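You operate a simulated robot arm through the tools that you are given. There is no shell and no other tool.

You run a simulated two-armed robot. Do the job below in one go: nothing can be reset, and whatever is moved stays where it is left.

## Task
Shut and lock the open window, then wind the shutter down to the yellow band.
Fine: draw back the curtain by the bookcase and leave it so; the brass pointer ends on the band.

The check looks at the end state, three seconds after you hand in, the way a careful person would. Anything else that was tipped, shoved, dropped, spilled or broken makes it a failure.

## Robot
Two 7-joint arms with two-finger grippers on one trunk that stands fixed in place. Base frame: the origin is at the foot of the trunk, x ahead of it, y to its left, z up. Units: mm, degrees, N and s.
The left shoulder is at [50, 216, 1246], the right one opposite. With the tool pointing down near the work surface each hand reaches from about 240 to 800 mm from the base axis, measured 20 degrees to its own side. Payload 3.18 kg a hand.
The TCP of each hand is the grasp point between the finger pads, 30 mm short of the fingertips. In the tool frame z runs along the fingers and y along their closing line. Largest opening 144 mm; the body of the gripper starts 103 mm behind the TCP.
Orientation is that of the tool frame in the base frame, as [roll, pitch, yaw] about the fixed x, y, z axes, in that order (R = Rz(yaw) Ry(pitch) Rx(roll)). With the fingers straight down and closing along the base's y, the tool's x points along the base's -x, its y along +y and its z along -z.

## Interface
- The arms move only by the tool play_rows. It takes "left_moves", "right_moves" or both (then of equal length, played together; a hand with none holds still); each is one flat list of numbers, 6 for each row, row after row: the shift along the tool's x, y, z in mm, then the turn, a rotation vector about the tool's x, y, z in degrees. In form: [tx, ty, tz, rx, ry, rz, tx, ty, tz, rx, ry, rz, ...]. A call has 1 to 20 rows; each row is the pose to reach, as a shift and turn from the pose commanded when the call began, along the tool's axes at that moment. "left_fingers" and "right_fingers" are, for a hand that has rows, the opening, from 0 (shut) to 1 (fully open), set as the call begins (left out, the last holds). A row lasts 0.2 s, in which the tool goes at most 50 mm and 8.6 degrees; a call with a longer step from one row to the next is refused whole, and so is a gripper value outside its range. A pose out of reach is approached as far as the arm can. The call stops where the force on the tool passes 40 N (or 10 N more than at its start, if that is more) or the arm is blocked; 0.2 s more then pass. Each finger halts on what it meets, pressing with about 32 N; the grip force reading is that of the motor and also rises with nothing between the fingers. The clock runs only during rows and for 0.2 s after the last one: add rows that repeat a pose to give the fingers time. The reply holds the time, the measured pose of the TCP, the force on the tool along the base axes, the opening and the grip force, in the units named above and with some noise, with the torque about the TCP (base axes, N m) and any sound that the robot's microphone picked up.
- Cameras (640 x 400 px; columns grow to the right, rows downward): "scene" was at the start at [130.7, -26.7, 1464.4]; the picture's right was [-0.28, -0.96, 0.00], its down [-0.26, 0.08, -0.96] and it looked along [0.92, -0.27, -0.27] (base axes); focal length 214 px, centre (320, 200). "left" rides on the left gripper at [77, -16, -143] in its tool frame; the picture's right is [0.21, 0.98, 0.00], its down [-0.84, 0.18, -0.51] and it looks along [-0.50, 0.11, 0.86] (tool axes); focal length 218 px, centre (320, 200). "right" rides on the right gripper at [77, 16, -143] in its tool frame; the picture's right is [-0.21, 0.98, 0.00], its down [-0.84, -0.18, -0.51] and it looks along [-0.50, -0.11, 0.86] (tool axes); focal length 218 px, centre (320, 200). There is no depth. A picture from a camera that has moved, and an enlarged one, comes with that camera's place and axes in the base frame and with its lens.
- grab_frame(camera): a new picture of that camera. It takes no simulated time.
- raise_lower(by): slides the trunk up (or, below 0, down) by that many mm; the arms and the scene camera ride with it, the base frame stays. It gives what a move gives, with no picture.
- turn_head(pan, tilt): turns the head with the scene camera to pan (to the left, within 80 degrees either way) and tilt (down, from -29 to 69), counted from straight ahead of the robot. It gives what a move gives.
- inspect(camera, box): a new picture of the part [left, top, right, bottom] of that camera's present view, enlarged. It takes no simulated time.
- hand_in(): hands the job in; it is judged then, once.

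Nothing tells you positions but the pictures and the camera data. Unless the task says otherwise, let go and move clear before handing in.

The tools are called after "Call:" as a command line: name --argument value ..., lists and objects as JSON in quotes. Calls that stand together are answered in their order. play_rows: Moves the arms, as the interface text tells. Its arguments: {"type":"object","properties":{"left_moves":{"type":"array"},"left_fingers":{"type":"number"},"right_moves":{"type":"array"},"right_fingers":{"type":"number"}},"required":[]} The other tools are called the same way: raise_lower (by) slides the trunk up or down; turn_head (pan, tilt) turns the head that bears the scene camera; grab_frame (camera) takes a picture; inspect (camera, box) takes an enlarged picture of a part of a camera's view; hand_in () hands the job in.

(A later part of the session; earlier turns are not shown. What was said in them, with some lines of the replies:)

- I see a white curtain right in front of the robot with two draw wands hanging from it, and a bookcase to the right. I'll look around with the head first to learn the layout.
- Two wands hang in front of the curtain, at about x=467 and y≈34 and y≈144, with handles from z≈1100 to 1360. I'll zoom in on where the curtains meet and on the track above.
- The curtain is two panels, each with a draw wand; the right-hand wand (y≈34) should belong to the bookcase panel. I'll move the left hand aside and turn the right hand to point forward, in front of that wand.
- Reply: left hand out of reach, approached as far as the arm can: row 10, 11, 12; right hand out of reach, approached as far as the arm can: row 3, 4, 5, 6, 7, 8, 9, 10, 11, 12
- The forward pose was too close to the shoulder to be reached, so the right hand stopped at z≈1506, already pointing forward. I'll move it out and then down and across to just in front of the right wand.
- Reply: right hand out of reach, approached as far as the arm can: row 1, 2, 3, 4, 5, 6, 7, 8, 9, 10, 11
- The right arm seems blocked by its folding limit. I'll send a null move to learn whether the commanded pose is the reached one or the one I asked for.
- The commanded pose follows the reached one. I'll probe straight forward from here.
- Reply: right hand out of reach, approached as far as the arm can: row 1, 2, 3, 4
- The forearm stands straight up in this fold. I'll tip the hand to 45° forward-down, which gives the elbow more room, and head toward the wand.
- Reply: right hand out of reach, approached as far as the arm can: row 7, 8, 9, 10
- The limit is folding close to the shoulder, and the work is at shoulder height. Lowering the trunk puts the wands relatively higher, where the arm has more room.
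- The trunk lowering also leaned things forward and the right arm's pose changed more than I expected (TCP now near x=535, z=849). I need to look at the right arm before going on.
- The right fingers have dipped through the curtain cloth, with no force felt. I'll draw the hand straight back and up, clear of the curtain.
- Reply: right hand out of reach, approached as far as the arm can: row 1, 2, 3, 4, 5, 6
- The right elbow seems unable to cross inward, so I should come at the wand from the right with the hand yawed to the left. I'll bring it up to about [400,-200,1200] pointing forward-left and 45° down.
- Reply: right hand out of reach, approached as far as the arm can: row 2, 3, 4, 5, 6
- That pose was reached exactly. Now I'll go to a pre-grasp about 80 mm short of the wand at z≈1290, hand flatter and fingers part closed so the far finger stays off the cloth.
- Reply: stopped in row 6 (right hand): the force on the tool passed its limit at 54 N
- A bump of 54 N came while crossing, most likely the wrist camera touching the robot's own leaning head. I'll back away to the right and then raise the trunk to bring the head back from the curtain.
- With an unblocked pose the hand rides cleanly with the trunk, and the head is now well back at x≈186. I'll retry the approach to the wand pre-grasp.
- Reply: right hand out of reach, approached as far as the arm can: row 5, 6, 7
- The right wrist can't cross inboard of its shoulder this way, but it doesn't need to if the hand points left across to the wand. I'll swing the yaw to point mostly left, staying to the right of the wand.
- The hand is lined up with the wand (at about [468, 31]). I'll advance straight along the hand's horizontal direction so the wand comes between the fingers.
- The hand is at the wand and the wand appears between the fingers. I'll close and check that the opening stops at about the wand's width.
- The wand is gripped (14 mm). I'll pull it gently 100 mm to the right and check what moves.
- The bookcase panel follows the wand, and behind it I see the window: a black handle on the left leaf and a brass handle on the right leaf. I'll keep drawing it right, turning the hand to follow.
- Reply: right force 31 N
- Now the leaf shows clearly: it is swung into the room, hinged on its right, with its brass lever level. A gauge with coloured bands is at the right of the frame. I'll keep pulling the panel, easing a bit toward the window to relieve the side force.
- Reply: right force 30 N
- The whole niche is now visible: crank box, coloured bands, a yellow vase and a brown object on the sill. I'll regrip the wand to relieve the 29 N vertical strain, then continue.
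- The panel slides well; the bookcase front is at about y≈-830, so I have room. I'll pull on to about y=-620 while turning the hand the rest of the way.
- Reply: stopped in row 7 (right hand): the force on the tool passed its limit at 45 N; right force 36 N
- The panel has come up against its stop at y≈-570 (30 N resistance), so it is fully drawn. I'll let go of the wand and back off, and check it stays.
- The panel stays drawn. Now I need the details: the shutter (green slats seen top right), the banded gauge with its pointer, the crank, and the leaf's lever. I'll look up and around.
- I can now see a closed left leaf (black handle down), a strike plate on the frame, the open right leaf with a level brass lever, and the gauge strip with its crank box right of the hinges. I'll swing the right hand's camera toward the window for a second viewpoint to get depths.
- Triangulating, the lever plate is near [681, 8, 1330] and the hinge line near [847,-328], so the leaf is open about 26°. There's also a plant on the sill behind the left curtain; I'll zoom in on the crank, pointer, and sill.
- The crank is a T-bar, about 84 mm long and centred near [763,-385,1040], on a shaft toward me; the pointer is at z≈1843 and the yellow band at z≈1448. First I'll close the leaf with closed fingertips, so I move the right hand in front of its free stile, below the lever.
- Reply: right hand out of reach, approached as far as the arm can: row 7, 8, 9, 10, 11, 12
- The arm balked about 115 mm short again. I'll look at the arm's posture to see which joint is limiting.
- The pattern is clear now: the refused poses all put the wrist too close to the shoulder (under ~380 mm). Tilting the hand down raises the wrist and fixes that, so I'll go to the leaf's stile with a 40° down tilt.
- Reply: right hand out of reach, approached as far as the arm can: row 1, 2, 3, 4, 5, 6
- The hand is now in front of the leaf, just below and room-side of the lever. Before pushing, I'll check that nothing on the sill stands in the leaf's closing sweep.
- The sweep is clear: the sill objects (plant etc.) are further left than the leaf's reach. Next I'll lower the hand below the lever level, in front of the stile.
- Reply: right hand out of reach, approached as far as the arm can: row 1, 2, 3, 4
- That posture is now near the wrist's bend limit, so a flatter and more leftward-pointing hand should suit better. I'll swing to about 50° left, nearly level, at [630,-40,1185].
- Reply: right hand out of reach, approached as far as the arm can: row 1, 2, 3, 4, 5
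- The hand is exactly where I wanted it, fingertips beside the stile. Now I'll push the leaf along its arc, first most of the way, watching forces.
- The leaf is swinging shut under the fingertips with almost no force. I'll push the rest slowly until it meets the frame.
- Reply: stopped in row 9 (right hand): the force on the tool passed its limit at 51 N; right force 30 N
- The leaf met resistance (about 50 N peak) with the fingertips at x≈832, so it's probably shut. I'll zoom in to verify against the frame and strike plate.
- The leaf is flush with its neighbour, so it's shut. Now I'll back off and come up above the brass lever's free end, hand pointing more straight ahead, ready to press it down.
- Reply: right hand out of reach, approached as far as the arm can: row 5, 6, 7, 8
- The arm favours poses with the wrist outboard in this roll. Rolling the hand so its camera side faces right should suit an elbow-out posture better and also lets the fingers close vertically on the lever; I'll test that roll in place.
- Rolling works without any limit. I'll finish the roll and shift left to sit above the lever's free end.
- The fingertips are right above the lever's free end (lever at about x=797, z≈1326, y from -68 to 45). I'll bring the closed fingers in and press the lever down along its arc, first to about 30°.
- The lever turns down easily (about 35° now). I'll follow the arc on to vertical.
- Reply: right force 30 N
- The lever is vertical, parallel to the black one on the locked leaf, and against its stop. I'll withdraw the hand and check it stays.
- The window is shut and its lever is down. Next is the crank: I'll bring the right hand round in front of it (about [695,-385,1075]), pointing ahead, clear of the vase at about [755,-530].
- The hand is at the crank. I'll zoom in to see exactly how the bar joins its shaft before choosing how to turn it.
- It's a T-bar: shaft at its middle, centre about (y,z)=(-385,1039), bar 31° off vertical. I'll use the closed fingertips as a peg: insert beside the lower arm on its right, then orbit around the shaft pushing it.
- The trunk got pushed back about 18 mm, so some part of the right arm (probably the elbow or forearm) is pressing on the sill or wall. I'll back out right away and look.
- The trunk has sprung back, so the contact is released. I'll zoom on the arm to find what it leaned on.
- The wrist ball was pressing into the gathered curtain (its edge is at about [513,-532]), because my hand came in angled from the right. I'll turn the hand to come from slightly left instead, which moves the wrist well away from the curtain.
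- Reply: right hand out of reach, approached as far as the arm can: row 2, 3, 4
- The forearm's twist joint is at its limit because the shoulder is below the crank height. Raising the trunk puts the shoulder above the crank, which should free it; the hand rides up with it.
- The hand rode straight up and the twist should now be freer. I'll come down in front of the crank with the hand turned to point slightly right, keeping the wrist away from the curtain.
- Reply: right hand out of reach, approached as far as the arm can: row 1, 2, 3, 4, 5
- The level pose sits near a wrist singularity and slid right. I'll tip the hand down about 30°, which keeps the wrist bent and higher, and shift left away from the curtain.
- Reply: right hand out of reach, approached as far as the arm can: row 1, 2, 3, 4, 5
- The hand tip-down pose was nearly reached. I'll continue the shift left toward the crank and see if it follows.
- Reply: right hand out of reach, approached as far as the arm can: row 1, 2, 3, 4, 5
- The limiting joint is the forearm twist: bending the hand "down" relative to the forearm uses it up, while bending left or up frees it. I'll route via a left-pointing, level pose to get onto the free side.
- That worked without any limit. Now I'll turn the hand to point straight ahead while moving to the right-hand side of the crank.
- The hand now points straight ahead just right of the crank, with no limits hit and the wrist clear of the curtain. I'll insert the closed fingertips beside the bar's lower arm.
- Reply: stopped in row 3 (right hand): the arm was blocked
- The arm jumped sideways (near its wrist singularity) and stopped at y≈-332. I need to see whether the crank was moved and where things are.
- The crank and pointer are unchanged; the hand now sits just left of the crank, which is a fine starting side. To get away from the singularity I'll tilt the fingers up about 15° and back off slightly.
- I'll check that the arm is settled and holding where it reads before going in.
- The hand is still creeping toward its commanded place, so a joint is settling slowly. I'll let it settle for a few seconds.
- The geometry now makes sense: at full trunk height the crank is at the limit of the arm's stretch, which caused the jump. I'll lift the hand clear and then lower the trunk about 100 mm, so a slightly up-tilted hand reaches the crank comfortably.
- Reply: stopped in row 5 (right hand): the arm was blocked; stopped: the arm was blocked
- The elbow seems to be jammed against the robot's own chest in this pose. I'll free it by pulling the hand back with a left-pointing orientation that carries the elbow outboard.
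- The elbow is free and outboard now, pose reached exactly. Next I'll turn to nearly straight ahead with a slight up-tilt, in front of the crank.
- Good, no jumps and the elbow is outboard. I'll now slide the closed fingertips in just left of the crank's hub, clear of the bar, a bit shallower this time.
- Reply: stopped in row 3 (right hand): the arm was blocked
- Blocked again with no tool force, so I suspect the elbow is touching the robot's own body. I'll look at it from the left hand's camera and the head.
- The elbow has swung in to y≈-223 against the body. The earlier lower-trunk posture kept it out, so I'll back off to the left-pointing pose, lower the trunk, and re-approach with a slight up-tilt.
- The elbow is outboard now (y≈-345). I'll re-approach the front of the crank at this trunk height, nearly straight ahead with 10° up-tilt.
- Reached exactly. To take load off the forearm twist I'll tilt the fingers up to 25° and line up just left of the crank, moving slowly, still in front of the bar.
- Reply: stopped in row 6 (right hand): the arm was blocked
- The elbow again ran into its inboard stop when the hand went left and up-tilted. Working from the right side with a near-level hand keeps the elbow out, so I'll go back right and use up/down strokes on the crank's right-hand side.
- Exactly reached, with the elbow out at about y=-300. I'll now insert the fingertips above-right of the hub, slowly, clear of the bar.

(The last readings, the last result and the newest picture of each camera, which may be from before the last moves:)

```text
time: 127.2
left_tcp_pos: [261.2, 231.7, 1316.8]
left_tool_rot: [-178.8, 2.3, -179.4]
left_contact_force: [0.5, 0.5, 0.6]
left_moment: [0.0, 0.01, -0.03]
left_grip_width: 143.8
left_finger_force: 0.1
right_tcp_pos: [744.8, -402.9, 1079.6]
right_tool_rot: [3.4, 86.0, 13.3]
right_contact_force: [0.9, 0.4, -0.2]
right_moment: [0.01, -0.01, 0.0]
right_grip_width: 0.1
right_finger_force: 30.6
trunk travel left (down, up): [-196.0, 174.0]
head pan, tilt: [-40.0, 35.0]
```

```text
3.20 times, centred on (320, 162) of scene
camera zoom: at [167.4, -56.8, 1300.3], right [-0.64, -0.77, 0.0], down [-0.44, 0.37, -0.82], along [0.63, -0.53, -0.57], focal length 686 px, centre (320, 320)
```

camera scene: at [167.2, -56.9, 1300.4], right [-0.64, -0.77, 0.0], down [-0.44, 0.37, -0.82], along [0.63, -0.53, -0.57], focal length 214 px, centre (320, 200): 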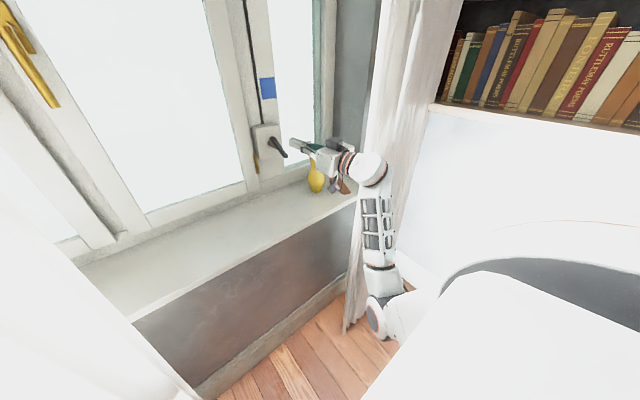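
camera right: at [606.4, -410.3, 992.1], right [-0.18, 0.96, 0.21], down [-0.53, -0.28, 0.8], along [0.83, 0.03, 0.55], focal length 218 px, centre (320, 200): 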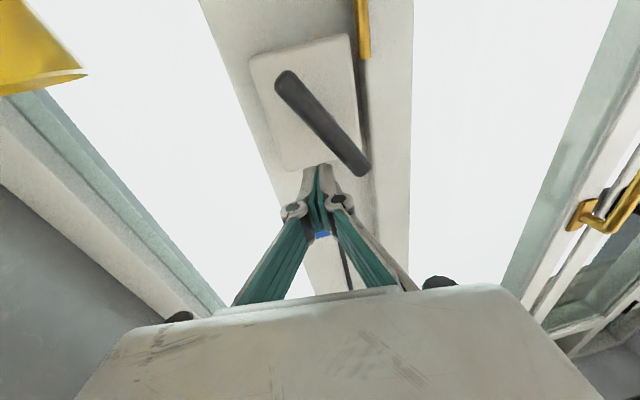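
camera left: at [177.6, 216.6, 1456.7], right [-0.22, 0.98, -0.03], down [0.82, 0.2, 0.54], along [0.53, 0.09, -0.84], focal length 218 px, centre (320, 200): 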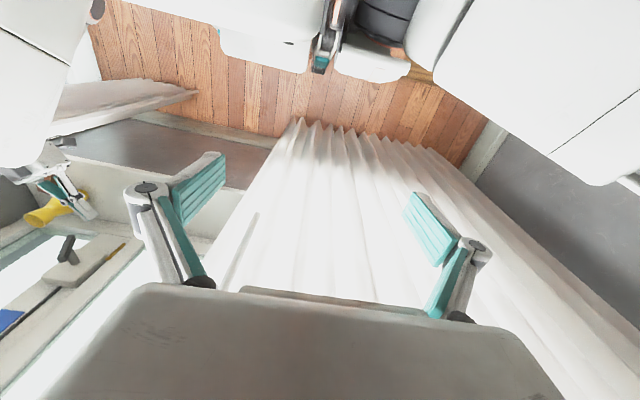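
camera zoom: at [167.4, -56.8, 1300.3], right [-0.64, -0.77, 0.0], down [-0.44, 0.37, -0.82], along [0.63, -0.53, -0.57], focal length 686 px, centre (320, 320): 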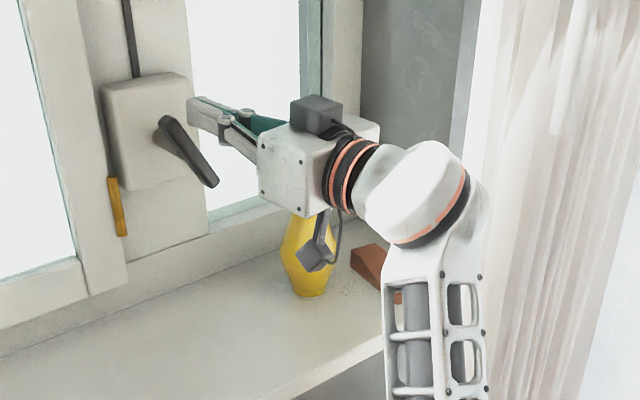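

The fingertips are in, above-right of the hub. Now the first stroke: down the right side and under, pushing the bar's lower arm clockwise, while I watch the force and then the pointer.

Call:
play_rows --right_moves '[11.7, -8.6, -2.3, 0, 0, 0, 22.7, -14.1, -4, 0, 0, 0, 33.4, -18, -5.5, 0, 0, 0, 44.8, -18, -6.2, 0, 0, 0, 55.6, -14.2, -6.3, 0, 0, 0, 64.5, -7, -5.7, 0, 0, 0, 70.4, 2.8, -4.4, 0, 0, 0, 72.6, 13.9, -2.6, 0, 0, 0]'

Call:
grab_frame --camera "right"

Call:
turn_head --pan -28 --tilt -10

Call:
grab_frame --camera "scene"

```text
time: 129.0
left_tcp_pos: [264.0, 228.8, 1316.7]
left_tool_rot: [-179.0, 2.3, -179.5]
left_contact_force: [0.0, 0.0, -0.6]
left_moment: [0.0, -0.02, 0.02]
left_grip_width: 143.9
left_finger_force: 0.1
right_tcp_pos: [745.5, -406.8, 1015.7]
right_tool_rot: [-18.4, 85.5, -9.8]
right_contact_force: [1.5, -16.8, -12.2]
right_moment: [0.05, 0.23, -0.39]
right_grip_width: 0.0
right_finger_force: 30.7
trunk travel left (down, up): [-196.0, 174.0]
head pan, tilt: [-40.0, 35.0]
```

```text
taken
camera right: at [607.9, -413.3, 928.0], right [-0.16, 0.97, 0.18], down [-0.54, -0.24, 0.81], along [0.83, 0.03, 0.56], focal length 218 px, centre (320, 200)
```

right: 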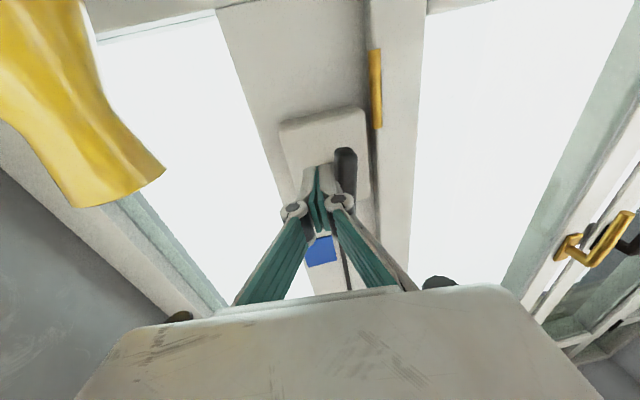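

```text
time: 130.1
left_tcp_pos: [264.1, 228.1, 1317.0]
left_tool_rot: [-179.0, 2.3, -179.3]
left_contact_force: [-0.2, 0.0, -1.1]
left_moment: [0.0, 0.01, 0.01]
left_grip_width: 144.1
left_finger_force: 0.0
right_tcp_pos: [743.9, -405.6, 1015.9]
right_tool_rot: [-19.4, 85.5, -10.6]
right_contact_force: [4.3, -20.1, -13.3]
right_moment: [0.1, 0.32, -0.44]
right_grip_width: 0.0
right_finger_force: 30.9
trunk travel left (down, up): [-196.0, 174.0]
head pan, tilt: [-28.0, -10.0]
```

```text
taken
camera scene: at [176.3, -43.0, 1371.3], right [-0.47, -0.88, 0.0], down [0.15, -0.08, -0.99], along [0.87, -0.46, 0.17], focal length 214 px, centre (320, 200)
```

scene: 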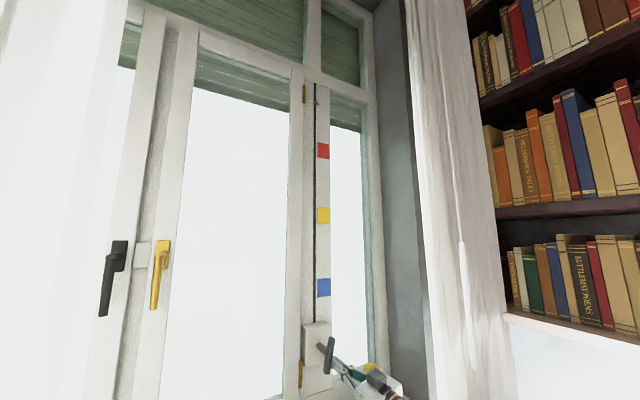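

The bar moved to nearly vertical and now resists with about 24 N. I'll zoom in on the crank and on the pointer to see which way that moved it.

Call:
inspect --camera "scene" --box '[280, 310, 410, 391]'

Call:
inspect --camera "scene" --box '[270, 60, 400, 141]'

```text
4.92 times, centred on (345, 350) of scene
camera zoom: at [176.3, -43.0, 1371.3], right [-0.47, -0.88, 0.0], down [0.15, -0.08, -0.99], along [0.87, -0.46, 0.17], focal length 1056 px, centre (197, -541)
```

zoom: 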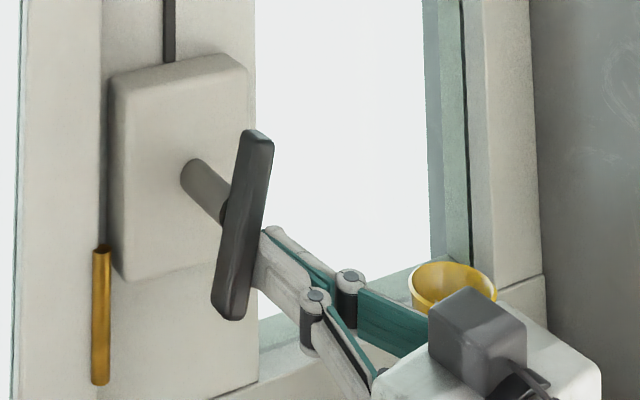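

```text
4.92 times, centred on (335, 100) of scene
camera zoom: at [176.3, -43.0, 1371.3], right [-0.47, -0.88, 0.0], down [0.15, -0.08, -0.99], along [0.87, -0.46, 0.17], focal length 1056 px, centre (246, 690)
```

zoom: 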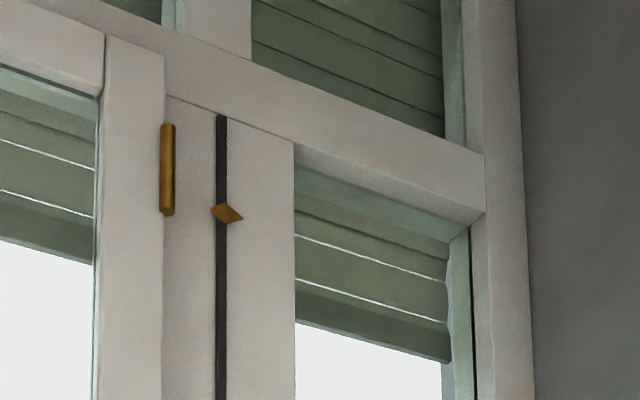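

Now it's clear: the bar is centred on its shaft, and turning it clockwise raised the pointer about 40 mm (to z≈1882). So lowering is anticlockwise, roughly 1 mm per degree. I'll bring the fingertips back round to the right of the upper arm and push it over the top to the left.

Call:
play_rows --right_moves '[-11.3, -19.7, -2.7, 0, 0, 0, -23.5, -35.4, -4.6, 0, 0, 0, -38.6, -39.2, -4.2, 0, 0, 0, -55.4, -35.2, -2.3, 0, 0, 0, -59.1, -29.9, -1.2, 0, 0, 0, -67.8, -19.4, 1.3, 0, 0, 0, -72.3, -6.5, 3.9, 0, 0, 0, -72.1, 7.1, 6.2, 0, 0, 0, -67.1, 20, 8.1, 0, 0, 0, -60.7, 28.1, 9.1, 0, 0, 0]'

Call:
grab_frame --camera "scene"

Call:
inspect --camera "scene" --box '[280, 310, 410, 391]'

```text
time: 132.3
left_tcp_pos: [262.0, 231.8, 1316.7]
left_tool_rot: [-178.8, 2.4, -179.4]
left_contact_force: [-0.5, 0.2, -1.3]
left_moment: [0.0, 0.03, -0.02]
left_grip_width: 144.0
left_finger_force: 0.1
right_tcp_pos: [743.2, -359.7, 1066.8]
right_tool_rot: [4.1, 86.0, 14.1]
right_contact_force: [-0.7, -1.1, 0.7]
right_moment: [0.01, -0.02, 0.04]
right_grip_width: 0.2
right_finger_force: 30.6
trunk travel left (down, up): [-196.0, 174.0]
head pan, tilt: [-28.0, -10.0]
```

```text
taken
camera scene: at [174.1, -39.8, 1371.8], right [-0.47, -0.88, 0.0], down [0.15, -0.08, -0.98], along [0.87, -0.46, 0.17], focal length 214 px, centre (320, 200)
```

scene: 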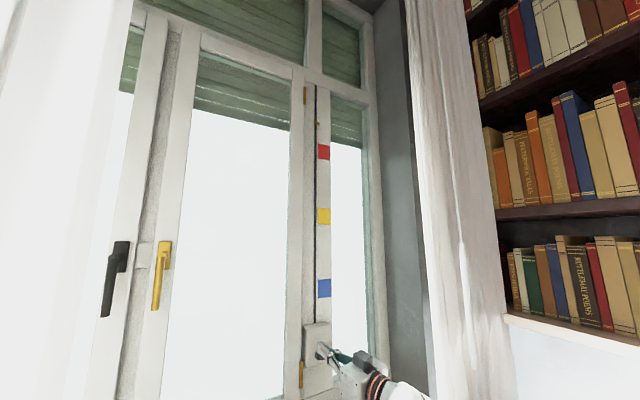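

```text
4.92 times, centred on (345, 350) of scene
camera zoom: at [174.1, -39.8, 1371.8], right [-0.47, -0.88, 0.0], down [0.15, -0.08, -0.98], along [0.87, -0.46, 0.17], focal length 1056 px, centre (197, -541)
```

zoom: 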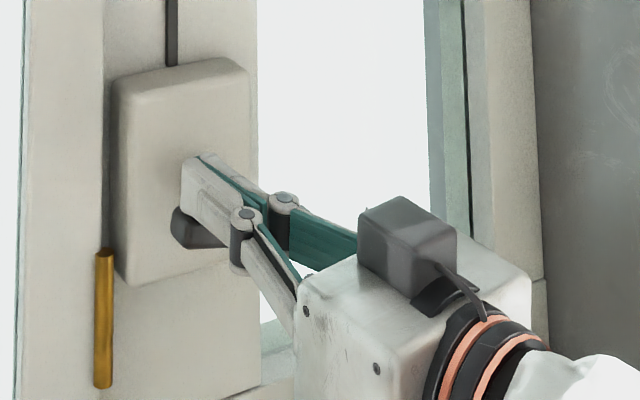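

That worked cleanly: the pointer fell about 73 mm to z≈1809 for about 95° of turning. The yellow band (z≈1449) needs about 360 mm more. Next: retract, go under the right arm, reinsert and sweep it up over the top, all in one slow call.

Call:
play_rows --right_moves '[-1.7, 4.3, -24.6, 0, 0, 0, -3.3, 8.3, -47.2, 0, 0, 0, 29.5, -16.7, -53.8, 0, 0, 0, 62, -41.5, -60.4, 0, 0, 0, 63.7, -45.7, -36.8, 0, 0, 0, 65.3, -49.8, -13.2, 0, 0, 0, 55.6, -56, -13.6, 0, 0, 0, 44.1, -63.8, -14.2, 0, 0, 0, 30.6, -67.2, -13.9, 0, 0, 0, 16.8, -66, -12.7, 0, 0, 0, 4.4, -60.2, -10.8, 0, 0, 0, -5.3, -50.4, -8.5, 0, 0, 0, -10.9, -38.1, -5.9, 0, 0, 0, -11.9, -24.4, -3.4, 0, 0, 0, -8.2, -11.2, -1.4, 0, 0, 0, 0, 0, 0, 0, 0, 0]'

Call:
grab_frame --camera "scene"

Call:
inspect --camera "scene" --box '[280, 310, 410, 391]'

```text
time: 135.7
left_tcp_pos: [261.7, 230.9, 1316.4]
left_tool_rot: [-178.8, 2.4, -179.4]
left_contact_force: [-0.6, 0.0, 0.3]
left_moment: [0.02, 0.01, 0.0]
left_grip_width: 143.9
left_finger_force: 0.3
right_tcp_pos: [744.5, -359.0, 1067.6]
right_tool_rot: [4.1, 85.9, 14.1]
right_contact_force: [-0.4, -0.8, 1.3]
right_moment: [0.02, -0.01, 0.03]
right_grip_width: 0.0
right_finger_force: 30.6
right hand out of reach, approached as far as the arm can: row 2
trunk travel left (down, up): [-196.0, 174.0]
head pan, tilt: [-28.0, -10.0]
```

```text
taken
camera scene: at [174.0, -40.2, 1371.8], right [-0.47, -0.88, 0.0], down [0.15, -0.08, -0.98], along [0.87, -0.46, 0.17], focal length 214 px, centre (320, 200)
```

scene: 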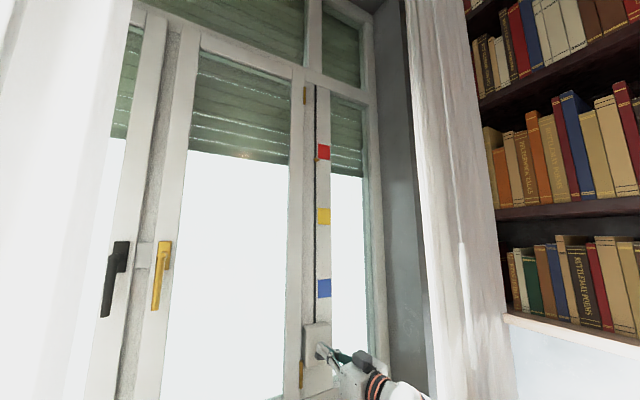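

```text
4.92 times, centred on (345, 350) of scene
camera zoom: at [174.0, -40.2, 1371.8], right [-0.47, -0.88, 0.0], down [0.15, -0.08, -0.98], along [0.87, -0.46, 0.17], focal length 1056 px, centre (197, -541)
```

zoom: 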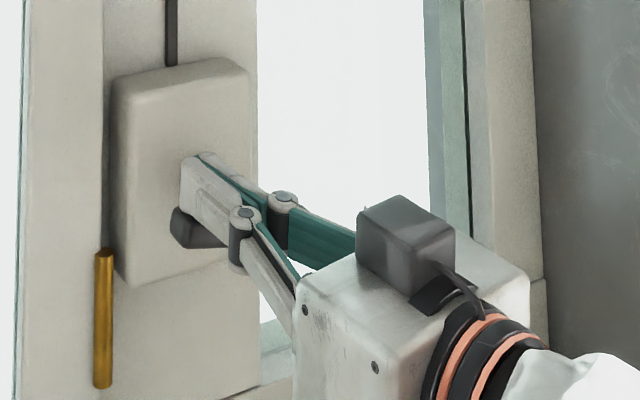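

The stroke worked and the shutter has come down. Let me locate the pointer precisely.

Call:
inspect --camera "scene" --box '[270, 100, 400, 181]'

Call:
inspect --camera "scene" --box '[270, 170, 400, 251]'

```text
4.92 times, centred on (335, 140) of scene
camera zoom: at [174.0, -40.2, 1371.8], right [-0.47, -0.88, 0.0], down [0.15, -0.08, -0.98], along [0.87, -0.46, 0.17], focal length 1056 px, centre (246, 493)
```

zoom: 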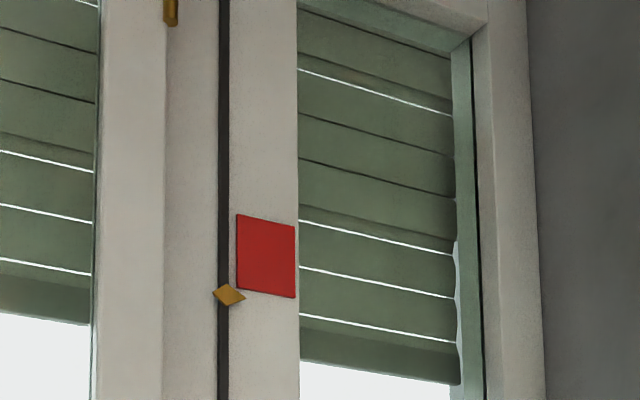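

```text
4.92 times, centred on (335, 210) of scene
camera zoom: at [174.0, -40.2, 1371.8], right [-0.47, -0.88, 0.0], down [0.15, -0.08, -0.98], along [0.87, -0.46, 0.17], focal length 1056 px, centre (246, 148)
```

zoom: 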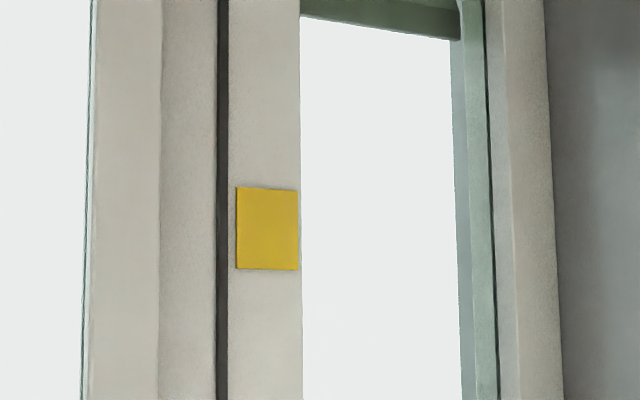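

The pointer is now just below the red band (z≈1654); it fell about 155 mm in that half turn. The yellow band's centre is about 208 mm lower, so one more full stroke and then a partial one.

Call:
play_rows --right_moves '[-1.7, 4.3, -24.6, 0, 0, 0, -2.9, 7.2, -41.3, 0, 0, 0, 29.9, -17.8, -47.9, 0, 0, 0, 62.4, -42.6, -54.5, 0, 0, 0, 63.9, -46.2, -33.8, 0, 0, 0, 65.3, -49.8, -13.2, 0, 0, 0, 55.6, -56, -13.6, 0, 0, 0, 44.1, -63.8, -14.2, 0, 0, 0, 30.6, -67.2, -13.9, 0, 0, 0, 16.8, -66, -12.7, 0, 0, 0, 4.4, -60.2, -10.8, 0, 0, 0, -5.3, -50.4, -8.5, 0, 0, 0, -10.9, -38.1, -5.9, 0, 0, 0, -11.9, -24.4, -3.4, 0, 0, 0, -8.2, -11.2, -1.4, 0, 0, 0, 0, 0, 0, 0, 0, 0]'

Call:
inspect --camera "scene" --box '[270, 150, 400, 231]'

Call:
inspect --camera "scene" --box '[280, 310, 410, 391]'

```text
time: 139.1
left_tcp_pos: [261.5, 229.8, 1317.5]
left_tool_rot: [-178.9, 2.4, -179.4]
left_contact_force: [0.1, 0.3, -0.2]
left_moment: [0.0, -0.02, -0.01]
left_grip_width: 144.1
left_finger_force: 0.0
right_tcp_pos: [742.7, -358.6, 1068.7]
right_tool_rot: [5.0, 86.0, 15.0]
right_contact_force: [-0.1, -1.2, 1.9]
right_moment: [0.03, 0.01, 0.02]
right_grip_width: 0.1
right_finger_force: 30.8
trunk travel left (down, up): [-196.0, 174.0]
head pan, tilt: [-28.0, -10.0]
```

```text
4.92 times, centred on (335, 190) of scene
camera zoom: at [174.1, -40.2, 1371.8], right [-0.47, -0.88, 0.0], down [0.15, -0.08, -0.98], along [0.87, -0.46, 0.17], focal length 1056 px, centre (246, 247)
```

zoom: 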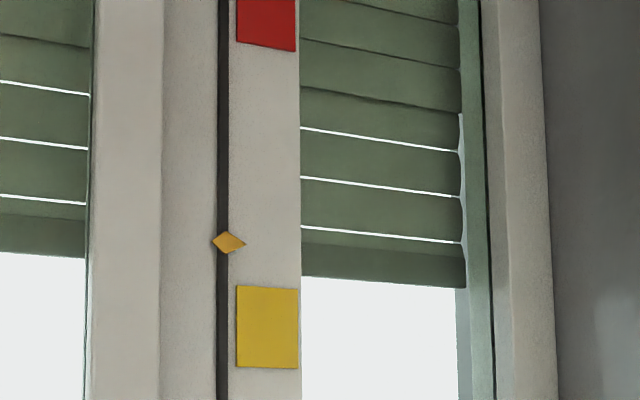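

```text
4.92 times, centred on (345, 350) of scene
camera zoom: at [174.1, -40.2, 1371.8], right [-0.47, -0.88, 0.0], down [0.15, -0.08, -0.98], along [0.87, -0.46, 0.17], focal length 1056 px, centre (197, -541)
```

zoom: 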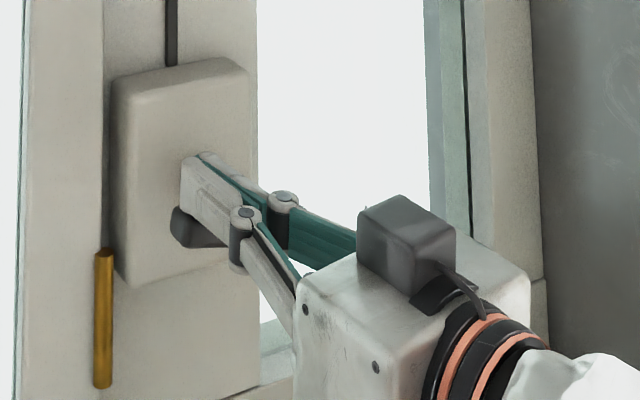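

The pointer is now about 61 mm above the yellow band's centre, which is roughly 70° more. I'll start the same stroke and stop it part-way, then check.

Call:
play_rows --right_moves '[-1.7, 4.3, -24.6, 0, 0, 0, -2.9, 7.2, -41.3, 0, 0, 0, 29.9, -17.8, -47.9, 0, 0, 0, 62.4, -42.6, -54.5, 0, 0, 0, 63.9, -46.2, -33.8, 0, 0, 0, 65.3, -49.8, -13.2, 0, 0, 0, 55.6, -56, -13.6, 0, 0, 0, 44.1, -63.8, -14.2, 0, 0, 0, 30.6, -67.2, -13.9, 0, 0, 0, 20.2, -66.8, -13.1, 0, 0, 0]'

Call:
inspect --camera "scene" --box '[270, 150, 400, 231]'

Call:
inspect --camera "scene" --box '[280, 310, 410, 391]'

```text
time: 141.3
left_tcp_pos: [261.6, 231.2, 1317.3]
left_tool_rot: [-178.9, 2.5, -179.4]
left_contact_force: [0.1, 0.3, -0.1]
left_moment: [-0.01, 0.02, 0.0]
left_grip_width: 143.9
left_finger_force: 0.0
right_tcp_pos: [744.8, -427.1, 1047.6]
right_tool_rot: [3.3, 86.0, 13.1]
right_contact_force: [1.3, -1.9, -1.3]
right_moment: [-0.03, 0.07, -0.03]
right_grip_width: 0.0
right_finger_force: 30.9
trunk travel left (down, up): [-196.0, 174.0]
head pan, tilt: [-28.0, -10.0]
```

```text
4.92 times, centred on (335, 190) of scene
camera zoom: at [174.5, -40.1, 1371.8], right [-0.47, -0.88, 0.0], down [0.15, -0.08, -0.98], along [0.87, -0.46, 0.17], focal length 1056 px, centre (246, 247)
```

zoom: 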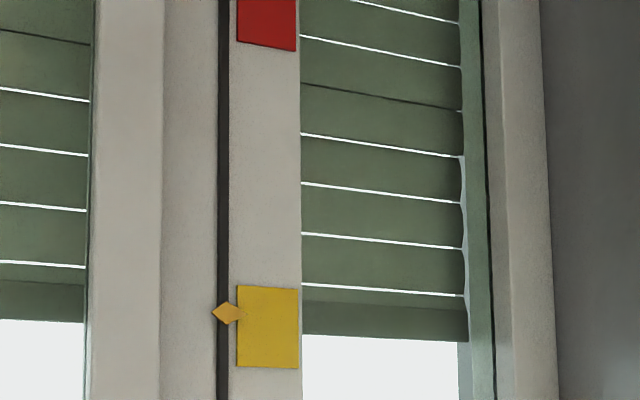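

```text
4.92 times, centred on (345, 350) of scene
camera zoom: at [174.5, -40.1, 1371.8], right [-0.47, -0.88, 0.0], down [0.15, -0.08, -0.98], along [0.87, -0.46, 0.17], focal length 1056 px, centre (197, -541)
```

zoom: 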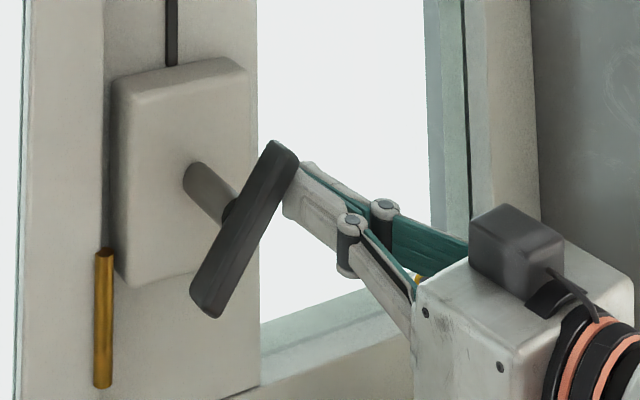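

The pointer is already on the band, about 10 mm above its centre. A small further nudge of about 12° will centre it.

Call:
play_rows --right_moves '[-4, 1.1, 0.5, 0, 0, 0, -8, 2.3, 1, 0, 0, 0, -8.4, 2.5, 1, 0, 0, 0]'

Call:
inspect --camera "scene" --box '[270, 150, 400, 231]'

```text
time: 142.1
left_tcp_pos: [261.1, 231.8, 1316.7]
left_tool_rot: [-178.8, 2.4, -179.4]
left_contact_force: [0.6, -0.7, 0.7]
left_moment: [0.02, -0.01, -0.01]
left_grip_width: 144.0
left_finger_force: 0.1
right_tcp_pos: [743.9, -425.3, 1054.5]
right_tool_rot: [3.8, 85.9, 13.6]
right_contact_force: [0.7, -0.7, -1.5]
right_moment: [-0.02, 0.05, -0.03]
right_grip_width: 0.0
right_finger_force: 30.5
trunk travel left (down, up): [-196.0, 174.0]
head pan, tilt: [-28.0, -10.0]
```

```text
4.92 times, centred on (335, 190) of scene
camera zoom: at [174.4, -39.9, 1371.8], right [-0.47, -0.88, 0.0], down [0.15, -0.08, -0.98], along [0.87, -0.46, 0.17], focal length 1056 px, centre (246, 247)
```

zoom: 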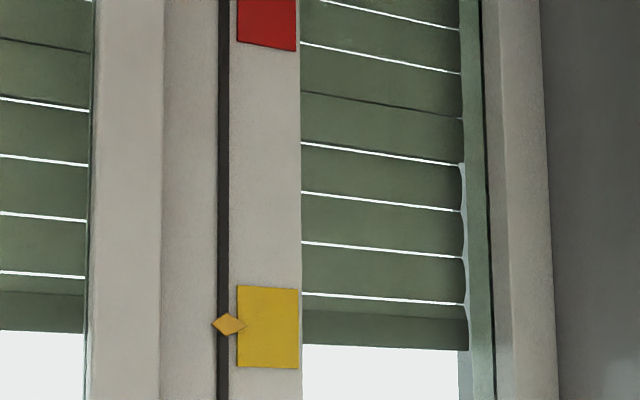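

The pointer sits almost exactly at the middle of the yellow band. I'll ease the fingertips off the bar and withdraw straight back, then check nothing shifted.

Call:
play_rows --right_moves '[5, -2, -0.7, 0, 0, 0, 4, 0.6, -15.4, 0, 0, 0, 3, 3.2, -30.2, 0, 0, 0, 1.9, 5.8, -44.9, 0, 0, 0]'

Call:
grab_frame --camera "scene"

Call:
inspect --camera "scene" --box '[270, 150, 400, 231]'

Call:
grab_frame --camera "right"

```text
time: 143.1
left_tcp_pos: [261.9, 231.4, 1316.5]
left_tool_rot: [-178.7, 2.4, -179.3]
left_contact_force: [0.7, -0.8, -0.5]
left_moment: [-0.03, -0.01, -0.03]
left_grip_width: 144.0
left_finger_force: 0.1
right_tcp_pos: [698.2, -426.0, 1052.9]
right_tool_rot: [3.6, 85.9, 13.5]
right_contact_force: [0.9, 0.8, 0.8]
right_moment: [0.0, 0.01, 0.0]
right_grip_width: 0.1
right_finger_force: 30.5
trunk travel left (down, up): [-196.0, 174.0]
head pan, tilt: [-28.0, -10.0]
```

```text
taken
camera scene: at [174.1, -39.7, 1371.8], right [-0.47, -0.88, 0.0], down [0.15, -0.08, -0.98], along [0.87, -0.46, 0.17], focal length 214 px, centre (320, 200)
```

scene: 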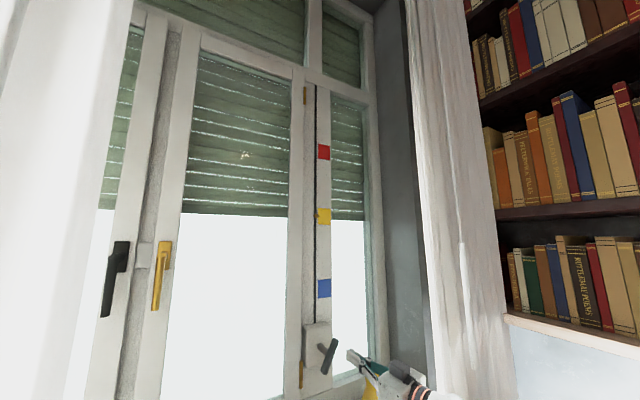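

```text
4.92 times, centred on (335, 190) of scene
camera zoom: at [174.1, -39.7, 1371.8], right [-0.47, -0.88, 0.0], down [0.15, -0.08, -0.98], along [0.87, -0.46, 0.17], focal length 1056 px, centre (246, 247)
```

zoom: 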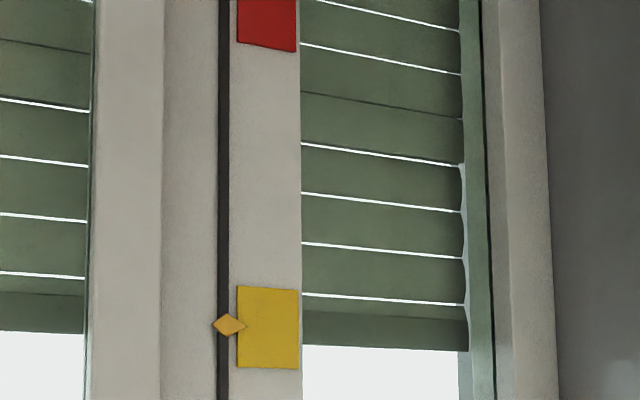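

```text
taken
camera right: at [560.3, -434.3, 965.1], right [-0.18, 0.96, 0.21], down [-0.53, -0.28, 0.8], along [0.83, 0.03, 0.56], focal length 218 px, centre (320, 200)
```

right: 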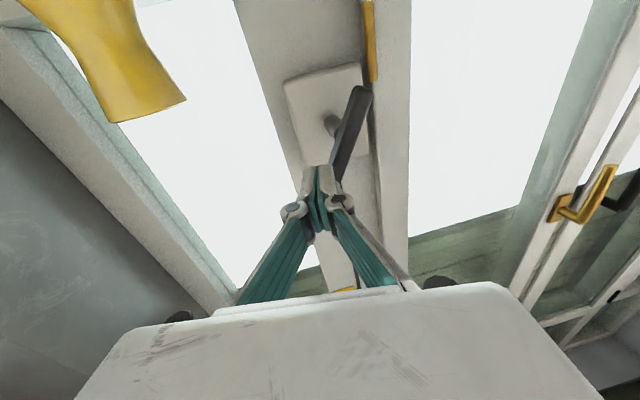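

The pointer holds on the yellow band. I'll withdraw the hand further out of the niche by the route I know is clear.

Call:
play_rows --right_moves '[-4, 12, -10, -2.5, 0, 0.2, -10, 30, -18, -6.5, 0, 0.5, -17, 51, -24, -10.6, 0, 0.7, -24, 72, -29, -14.7, 0, 1, -31.5, 93, -33, -18.8, 0, 1.3, -39.1, 114.6, -36.2, -22.9, 0, 1.6]'

Call:
grab_frame --camera "scene"

```text
time: 144.5
left_tcp_pos: [260.3, 231.4, 1315.7]
left_tool_rot: [-178.8, 2.4, -179.4]
left_contact_force: [-0.6, -0.7, 0.7]
left_moment: [-0.01, -0.05, 0.01]
left_grip_width: 144.2
left_finger_force: 0.0
right_tcp_pos: [640.9, -320.6, 1087.1]
right_tool_rot: [3.7, 85.9, 36.7]
right_contact_force: [-1.0, 0.7, -0.6]
right_moment: [0.02, 0.01, -0.01]
right_grip_width: 0.0
right_finger_force: 30.8
trunk travel left (down, up): [-196.0, 174.0]
head pan, tilt: [-28.0, -10.0]
```

```text
taken
camera scene: at [174.2, -39.8, 1371.8], right [-0.47, -0.88, 0.0], down [0.15, -0.08, -0.98], along [0.87, -0.46, 0.17], focal length 214 px, centre (320, 200)
```

scene: 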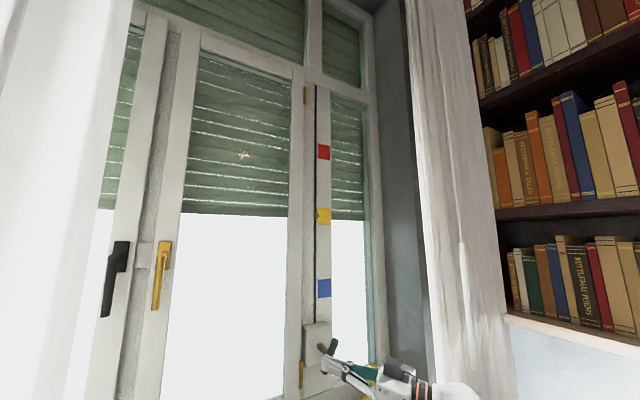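

Everything still reads right. I'll bring the hand up and back toward the room so it's well clear, then check the whole scene.

Call:
play_rows --right_moves '[-15, 6, -20, 0, 0, 0, -38, 12, -34, 0, 0, 0, -63, 18, -43, 0, 0, 0, -88, 24, -51, 0, 0, 0, -113, 30, -57, 0, 0, 0, -137.7, 35.8, -62.8, 0, 0, 0]'

Call:
turn_head --pan -25 --tilt 15

Call:
grab_frame --camera "scene"

Call:
grab_frame --camera "right"

Call:
grab_frame --camera "left"

```text
time: 145.9
left_tcp_pos: [262.2, 231.9, 1315.8]
left_tool_rot: [-178.8, 2.3, -179.5]
left_contact_force: [-0.3, 0.0, 1.0]
left_moment: [0.01, 0.03, 0.02]
left_grip_width: 144.1
left_finger_force: 0.2
right_tcp_pos: [560.3, -330.9, 1220.7]
right_tool_rot: [3.5, 85.9, 36.3]
right_contact_force: [0.4, -0.2, -1.3]
right_moment: [0.0, 0.03, -0.02]
right_grip_width: 0.0
right_finger_force: 30.7
trunk travel left (down, up): [-196.0, 174.0]
head pan, tilt: [-28.0, -10.0]
```

```text
time: 146.8
left_tcp_pos: [262.8, 231.1, 1316.5]
left_tool_rot: [-178.8, 2.3, -179.4]
left_contact_force: [-0.1, 0.5, -0.3]
left_moment: [-0.03, 0.03, 0.0]
left_grip_width: 144.0
left_finger_force: 0.0
right_tcp_pos: [560.6, -331.2, 1220.1]
right_tool_rot: [3.3, 85.9, 36.2]
right_contact_force: [0.4, -0.1, -0.1]
right_moment: [0.0, 0.04, 0.01]
right_grip_width: 0.0
right_finger_force: 30.8
trunk travel left (down, up): [-196.0, 174.0]
head pan, tilt: [-25.0, 15.0]
```

```text
taken
camera scene: at [184.5, -39.7, 1332.4], right [-0.42, -0.91, 0.0], down [-0.23, 0.11, -0.97], along [0.88, -0.41, -0.26], focal length 214 px, centre (320, 200)
```

scene: 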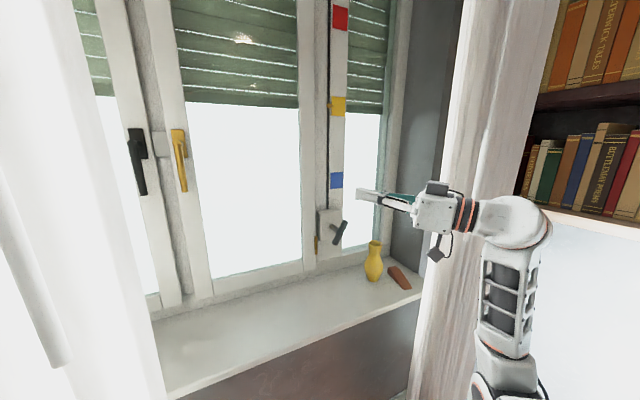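

```text
taken
camera right: at [436.1, -391.8, 1133.6], right [-0.54, 0.81, 0.21], down [-0.38, -0.46, 0.8], along [0.75, 0.36, 0.56], focal length 218 px, centre (320, 200)
```

right: 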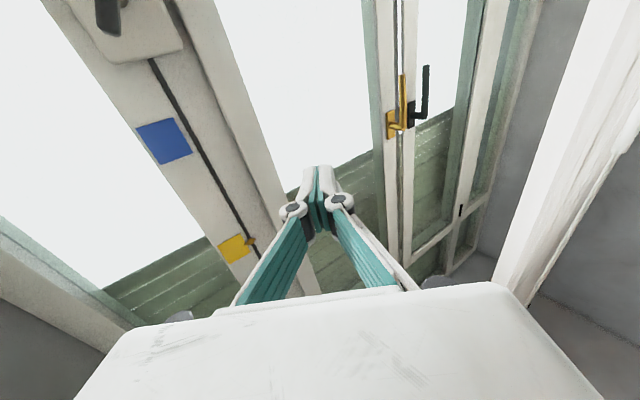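

```text
taken
camera left: at [179.7, 216.6, 1456.1], right [-0.22, 0.98, -0.03], down [0.82, 0.2, 0.54], along [0.53, 0.09, -0.84], focal length 218 px, centre (320, 200)
```

left: 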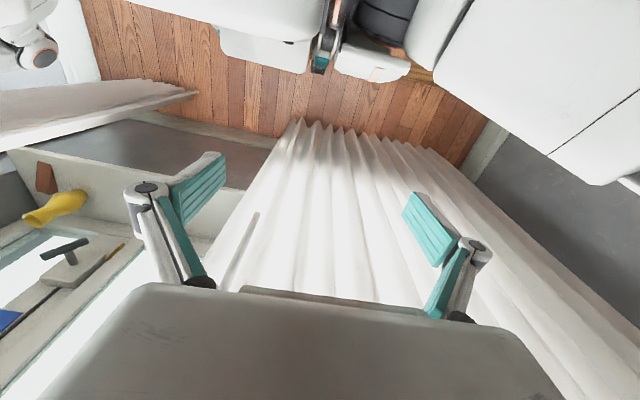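

All looks right from here: leaf shut, lever down, pointer on yellow, vase and wedge where they were. I'll do a last close check of the lever, pointer, and curtain before handing in.

Call:
inspect --camera "scene" --box '[100, 90, 260, 190]'

Call:
inspect --camera "scene" --box '[290, 60, 390, 122]'

Call:
inspect --camera "scene" --box '[130, 200, 450, 400]'

Call:
turn_head --pan -45 --tilt 0

Call:
grab_frame --camera "scene"

Call:
turn_head --pan 10 --tilt 15

Call:
grab_frame --camera "scene"

```text
4.00 times, centred on (180, 140) of scene
camera zoom: at [184.5, -39.7, 1332.4], right [-0.42, -0.91, 0.0], down [-0.23, 0.11, -0.97], along [0.88, -0.41, -0.26], focal length 858 px, centre (880, 440)
```

zoom: 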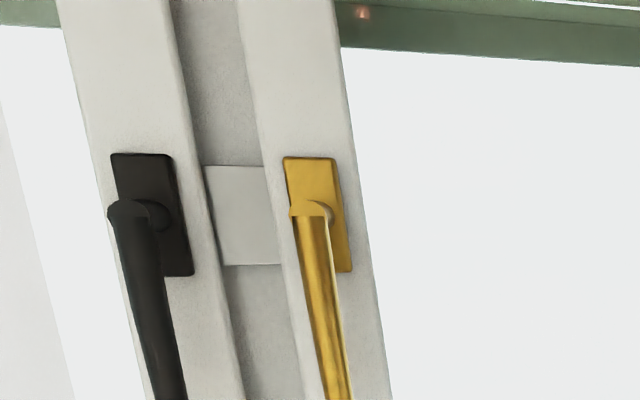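

```text
6.40 times, centred on (340, 91) of scene
camera zoom: at [184.5, -39.7, 1332.4], right [-0.42, -0.91, 0.0], down [-0.23, 0.11, -0.97], along [0.88, -0.41, -0.26], focal length 1373 px, centre (192, 898)
```

zoom: 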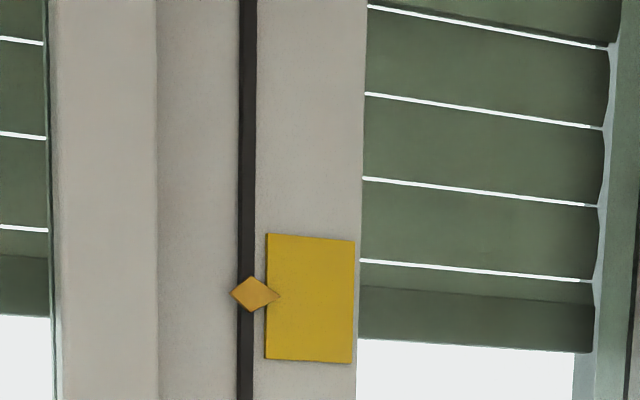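

```text
2.00 times, centred on (290, 300) of scene
camera zoom: at [184.5, -39.7, 1332.4], right [-0.42, -0.91, 0.0], down [-0.23, 0.11, -0.97], along [0.88, -0.41, -0.26], focal length 429 px, centre (380, 0)
```

zoom: 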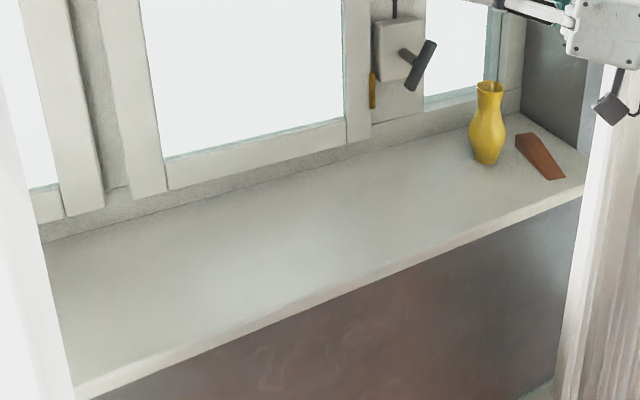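

```text
time: 147.7
left_tcp_pos: [262.1, 232.0, 1317.1]
left_tool_rot: [-178.7, 2.4, -179.4]
left_contact_force: [-0.8, 0.3, 0.1]
left_moment: [0.01, 0.01, -0.02]
left_grip_width: 143.9
left_finger_force: 0.0
right_tcp_pos: [561.3, -330.5, 1219.9]
right_tool_rot: [3.4, 86.0, 36.2]
right_contact_force: [0.1, 0.0, 0.4]
right_moment: [0.0, 0.02, 0.01]
right_grip_width: 0.0
right_finger_force: 30.9
trunk travel left (down, up): [-196.0, 174.0]
head pan, tilt: [-45.0, 0.0]
```

```text
taken
camera scene: at [163.6, -63.9, 1356.4], right [-0.71, -0.71, 0.0], down [0.0, 0.0, -1.0], along [0.71, -0.71, 0.0], focal length 214 px, centre (320, 200)
```

scene: 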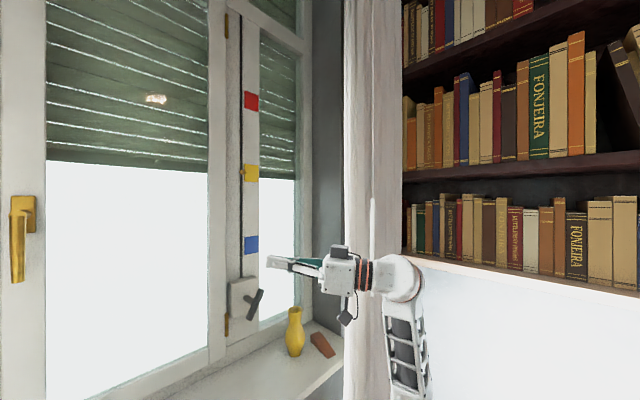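

```text
time: 148.9
left_tcp_pos: [263.3, 231.8, 1316.2]
left_tool_rot: [-178.8, 2.4, -179.4]
left_contact_force: [0.2, 0.2, 0.6]
left_moment: [0.03, 0.01, -0.01]
left_grip_width: 144.0
left_finger_force: 0.0
right_tcp_pos: [560.4, -332.1, 1219.9]
right_tool_rot: [3.4, 85.9, 36.2]
right_contact_force: [-0.4, 0.5, -0.2]
right_moment: [0.02, -0.01, 0.01]
right_grip_width: 0.0
right_finger_force: 30.8
trunk travel left (down, up): [-196.0, 174.0]
head pan, tilt: [10.0, 15.0]
```

```text
taken
camera scene: at [191.9, 15.9, 1332.4], right [0.17, -0.98, 0.0], down [-0.25, -0.04, -0.97], along [0.95, 0.17, -0.26], focal length 214 px, centre (320, 200)
```

scene: 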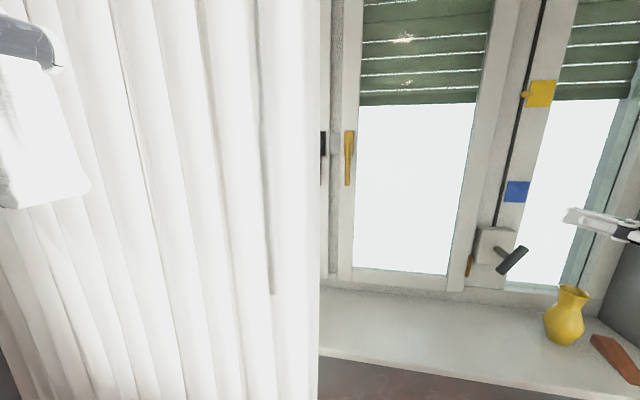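

The leaf is shut with its lever vertical like its locked neighbour. The brass pointer is at the middle of the yellow band, the bookcase curtain is fully drawn, and nothing else has moved. Both hands are clear, so I'm handing in.

Call:
hand_in

```text
The job is handed in.
```

The job is handed in; no result came back. At my last look before that:

- **Curtain:** the panel by the bookcase is drawn right back to its stop, and I let go of the wand.
- **Window:** the open leaf is shut against the frame. Its brass lever is turned straight down, like the black handle on the leaf beside it. I judged it locked from the lever position and did not pull on the leaf to test it.
- **Shutter:** it is wound down, with the brass pointer at about the middle of the yellow band. It stayed there after I took the hand off the crank.
- **Other objects:** the vase, the brown wedge on the sill and the left curtain all look unmoved. The plant behind that curtain was hidden from view in the last pictures, and I never touched it.

There were three rough moments:

- **Right arm and right-hand curtain:** early on, the right fingers dipped into the closed curtain, with no force felt. Later the arm pressed into the gathered curtain hard enough to push the trunk back about 18 mm. I backed off, and the curtain looked unmoved afterwards.
- **First turn of the crank:** I turned it the wrong way and raised the pointer about 40 mm before winding it down.
- **Robot's own head:** one early move was stopped by a 54 N bump, probably the right hand's camera against the robot's own head.
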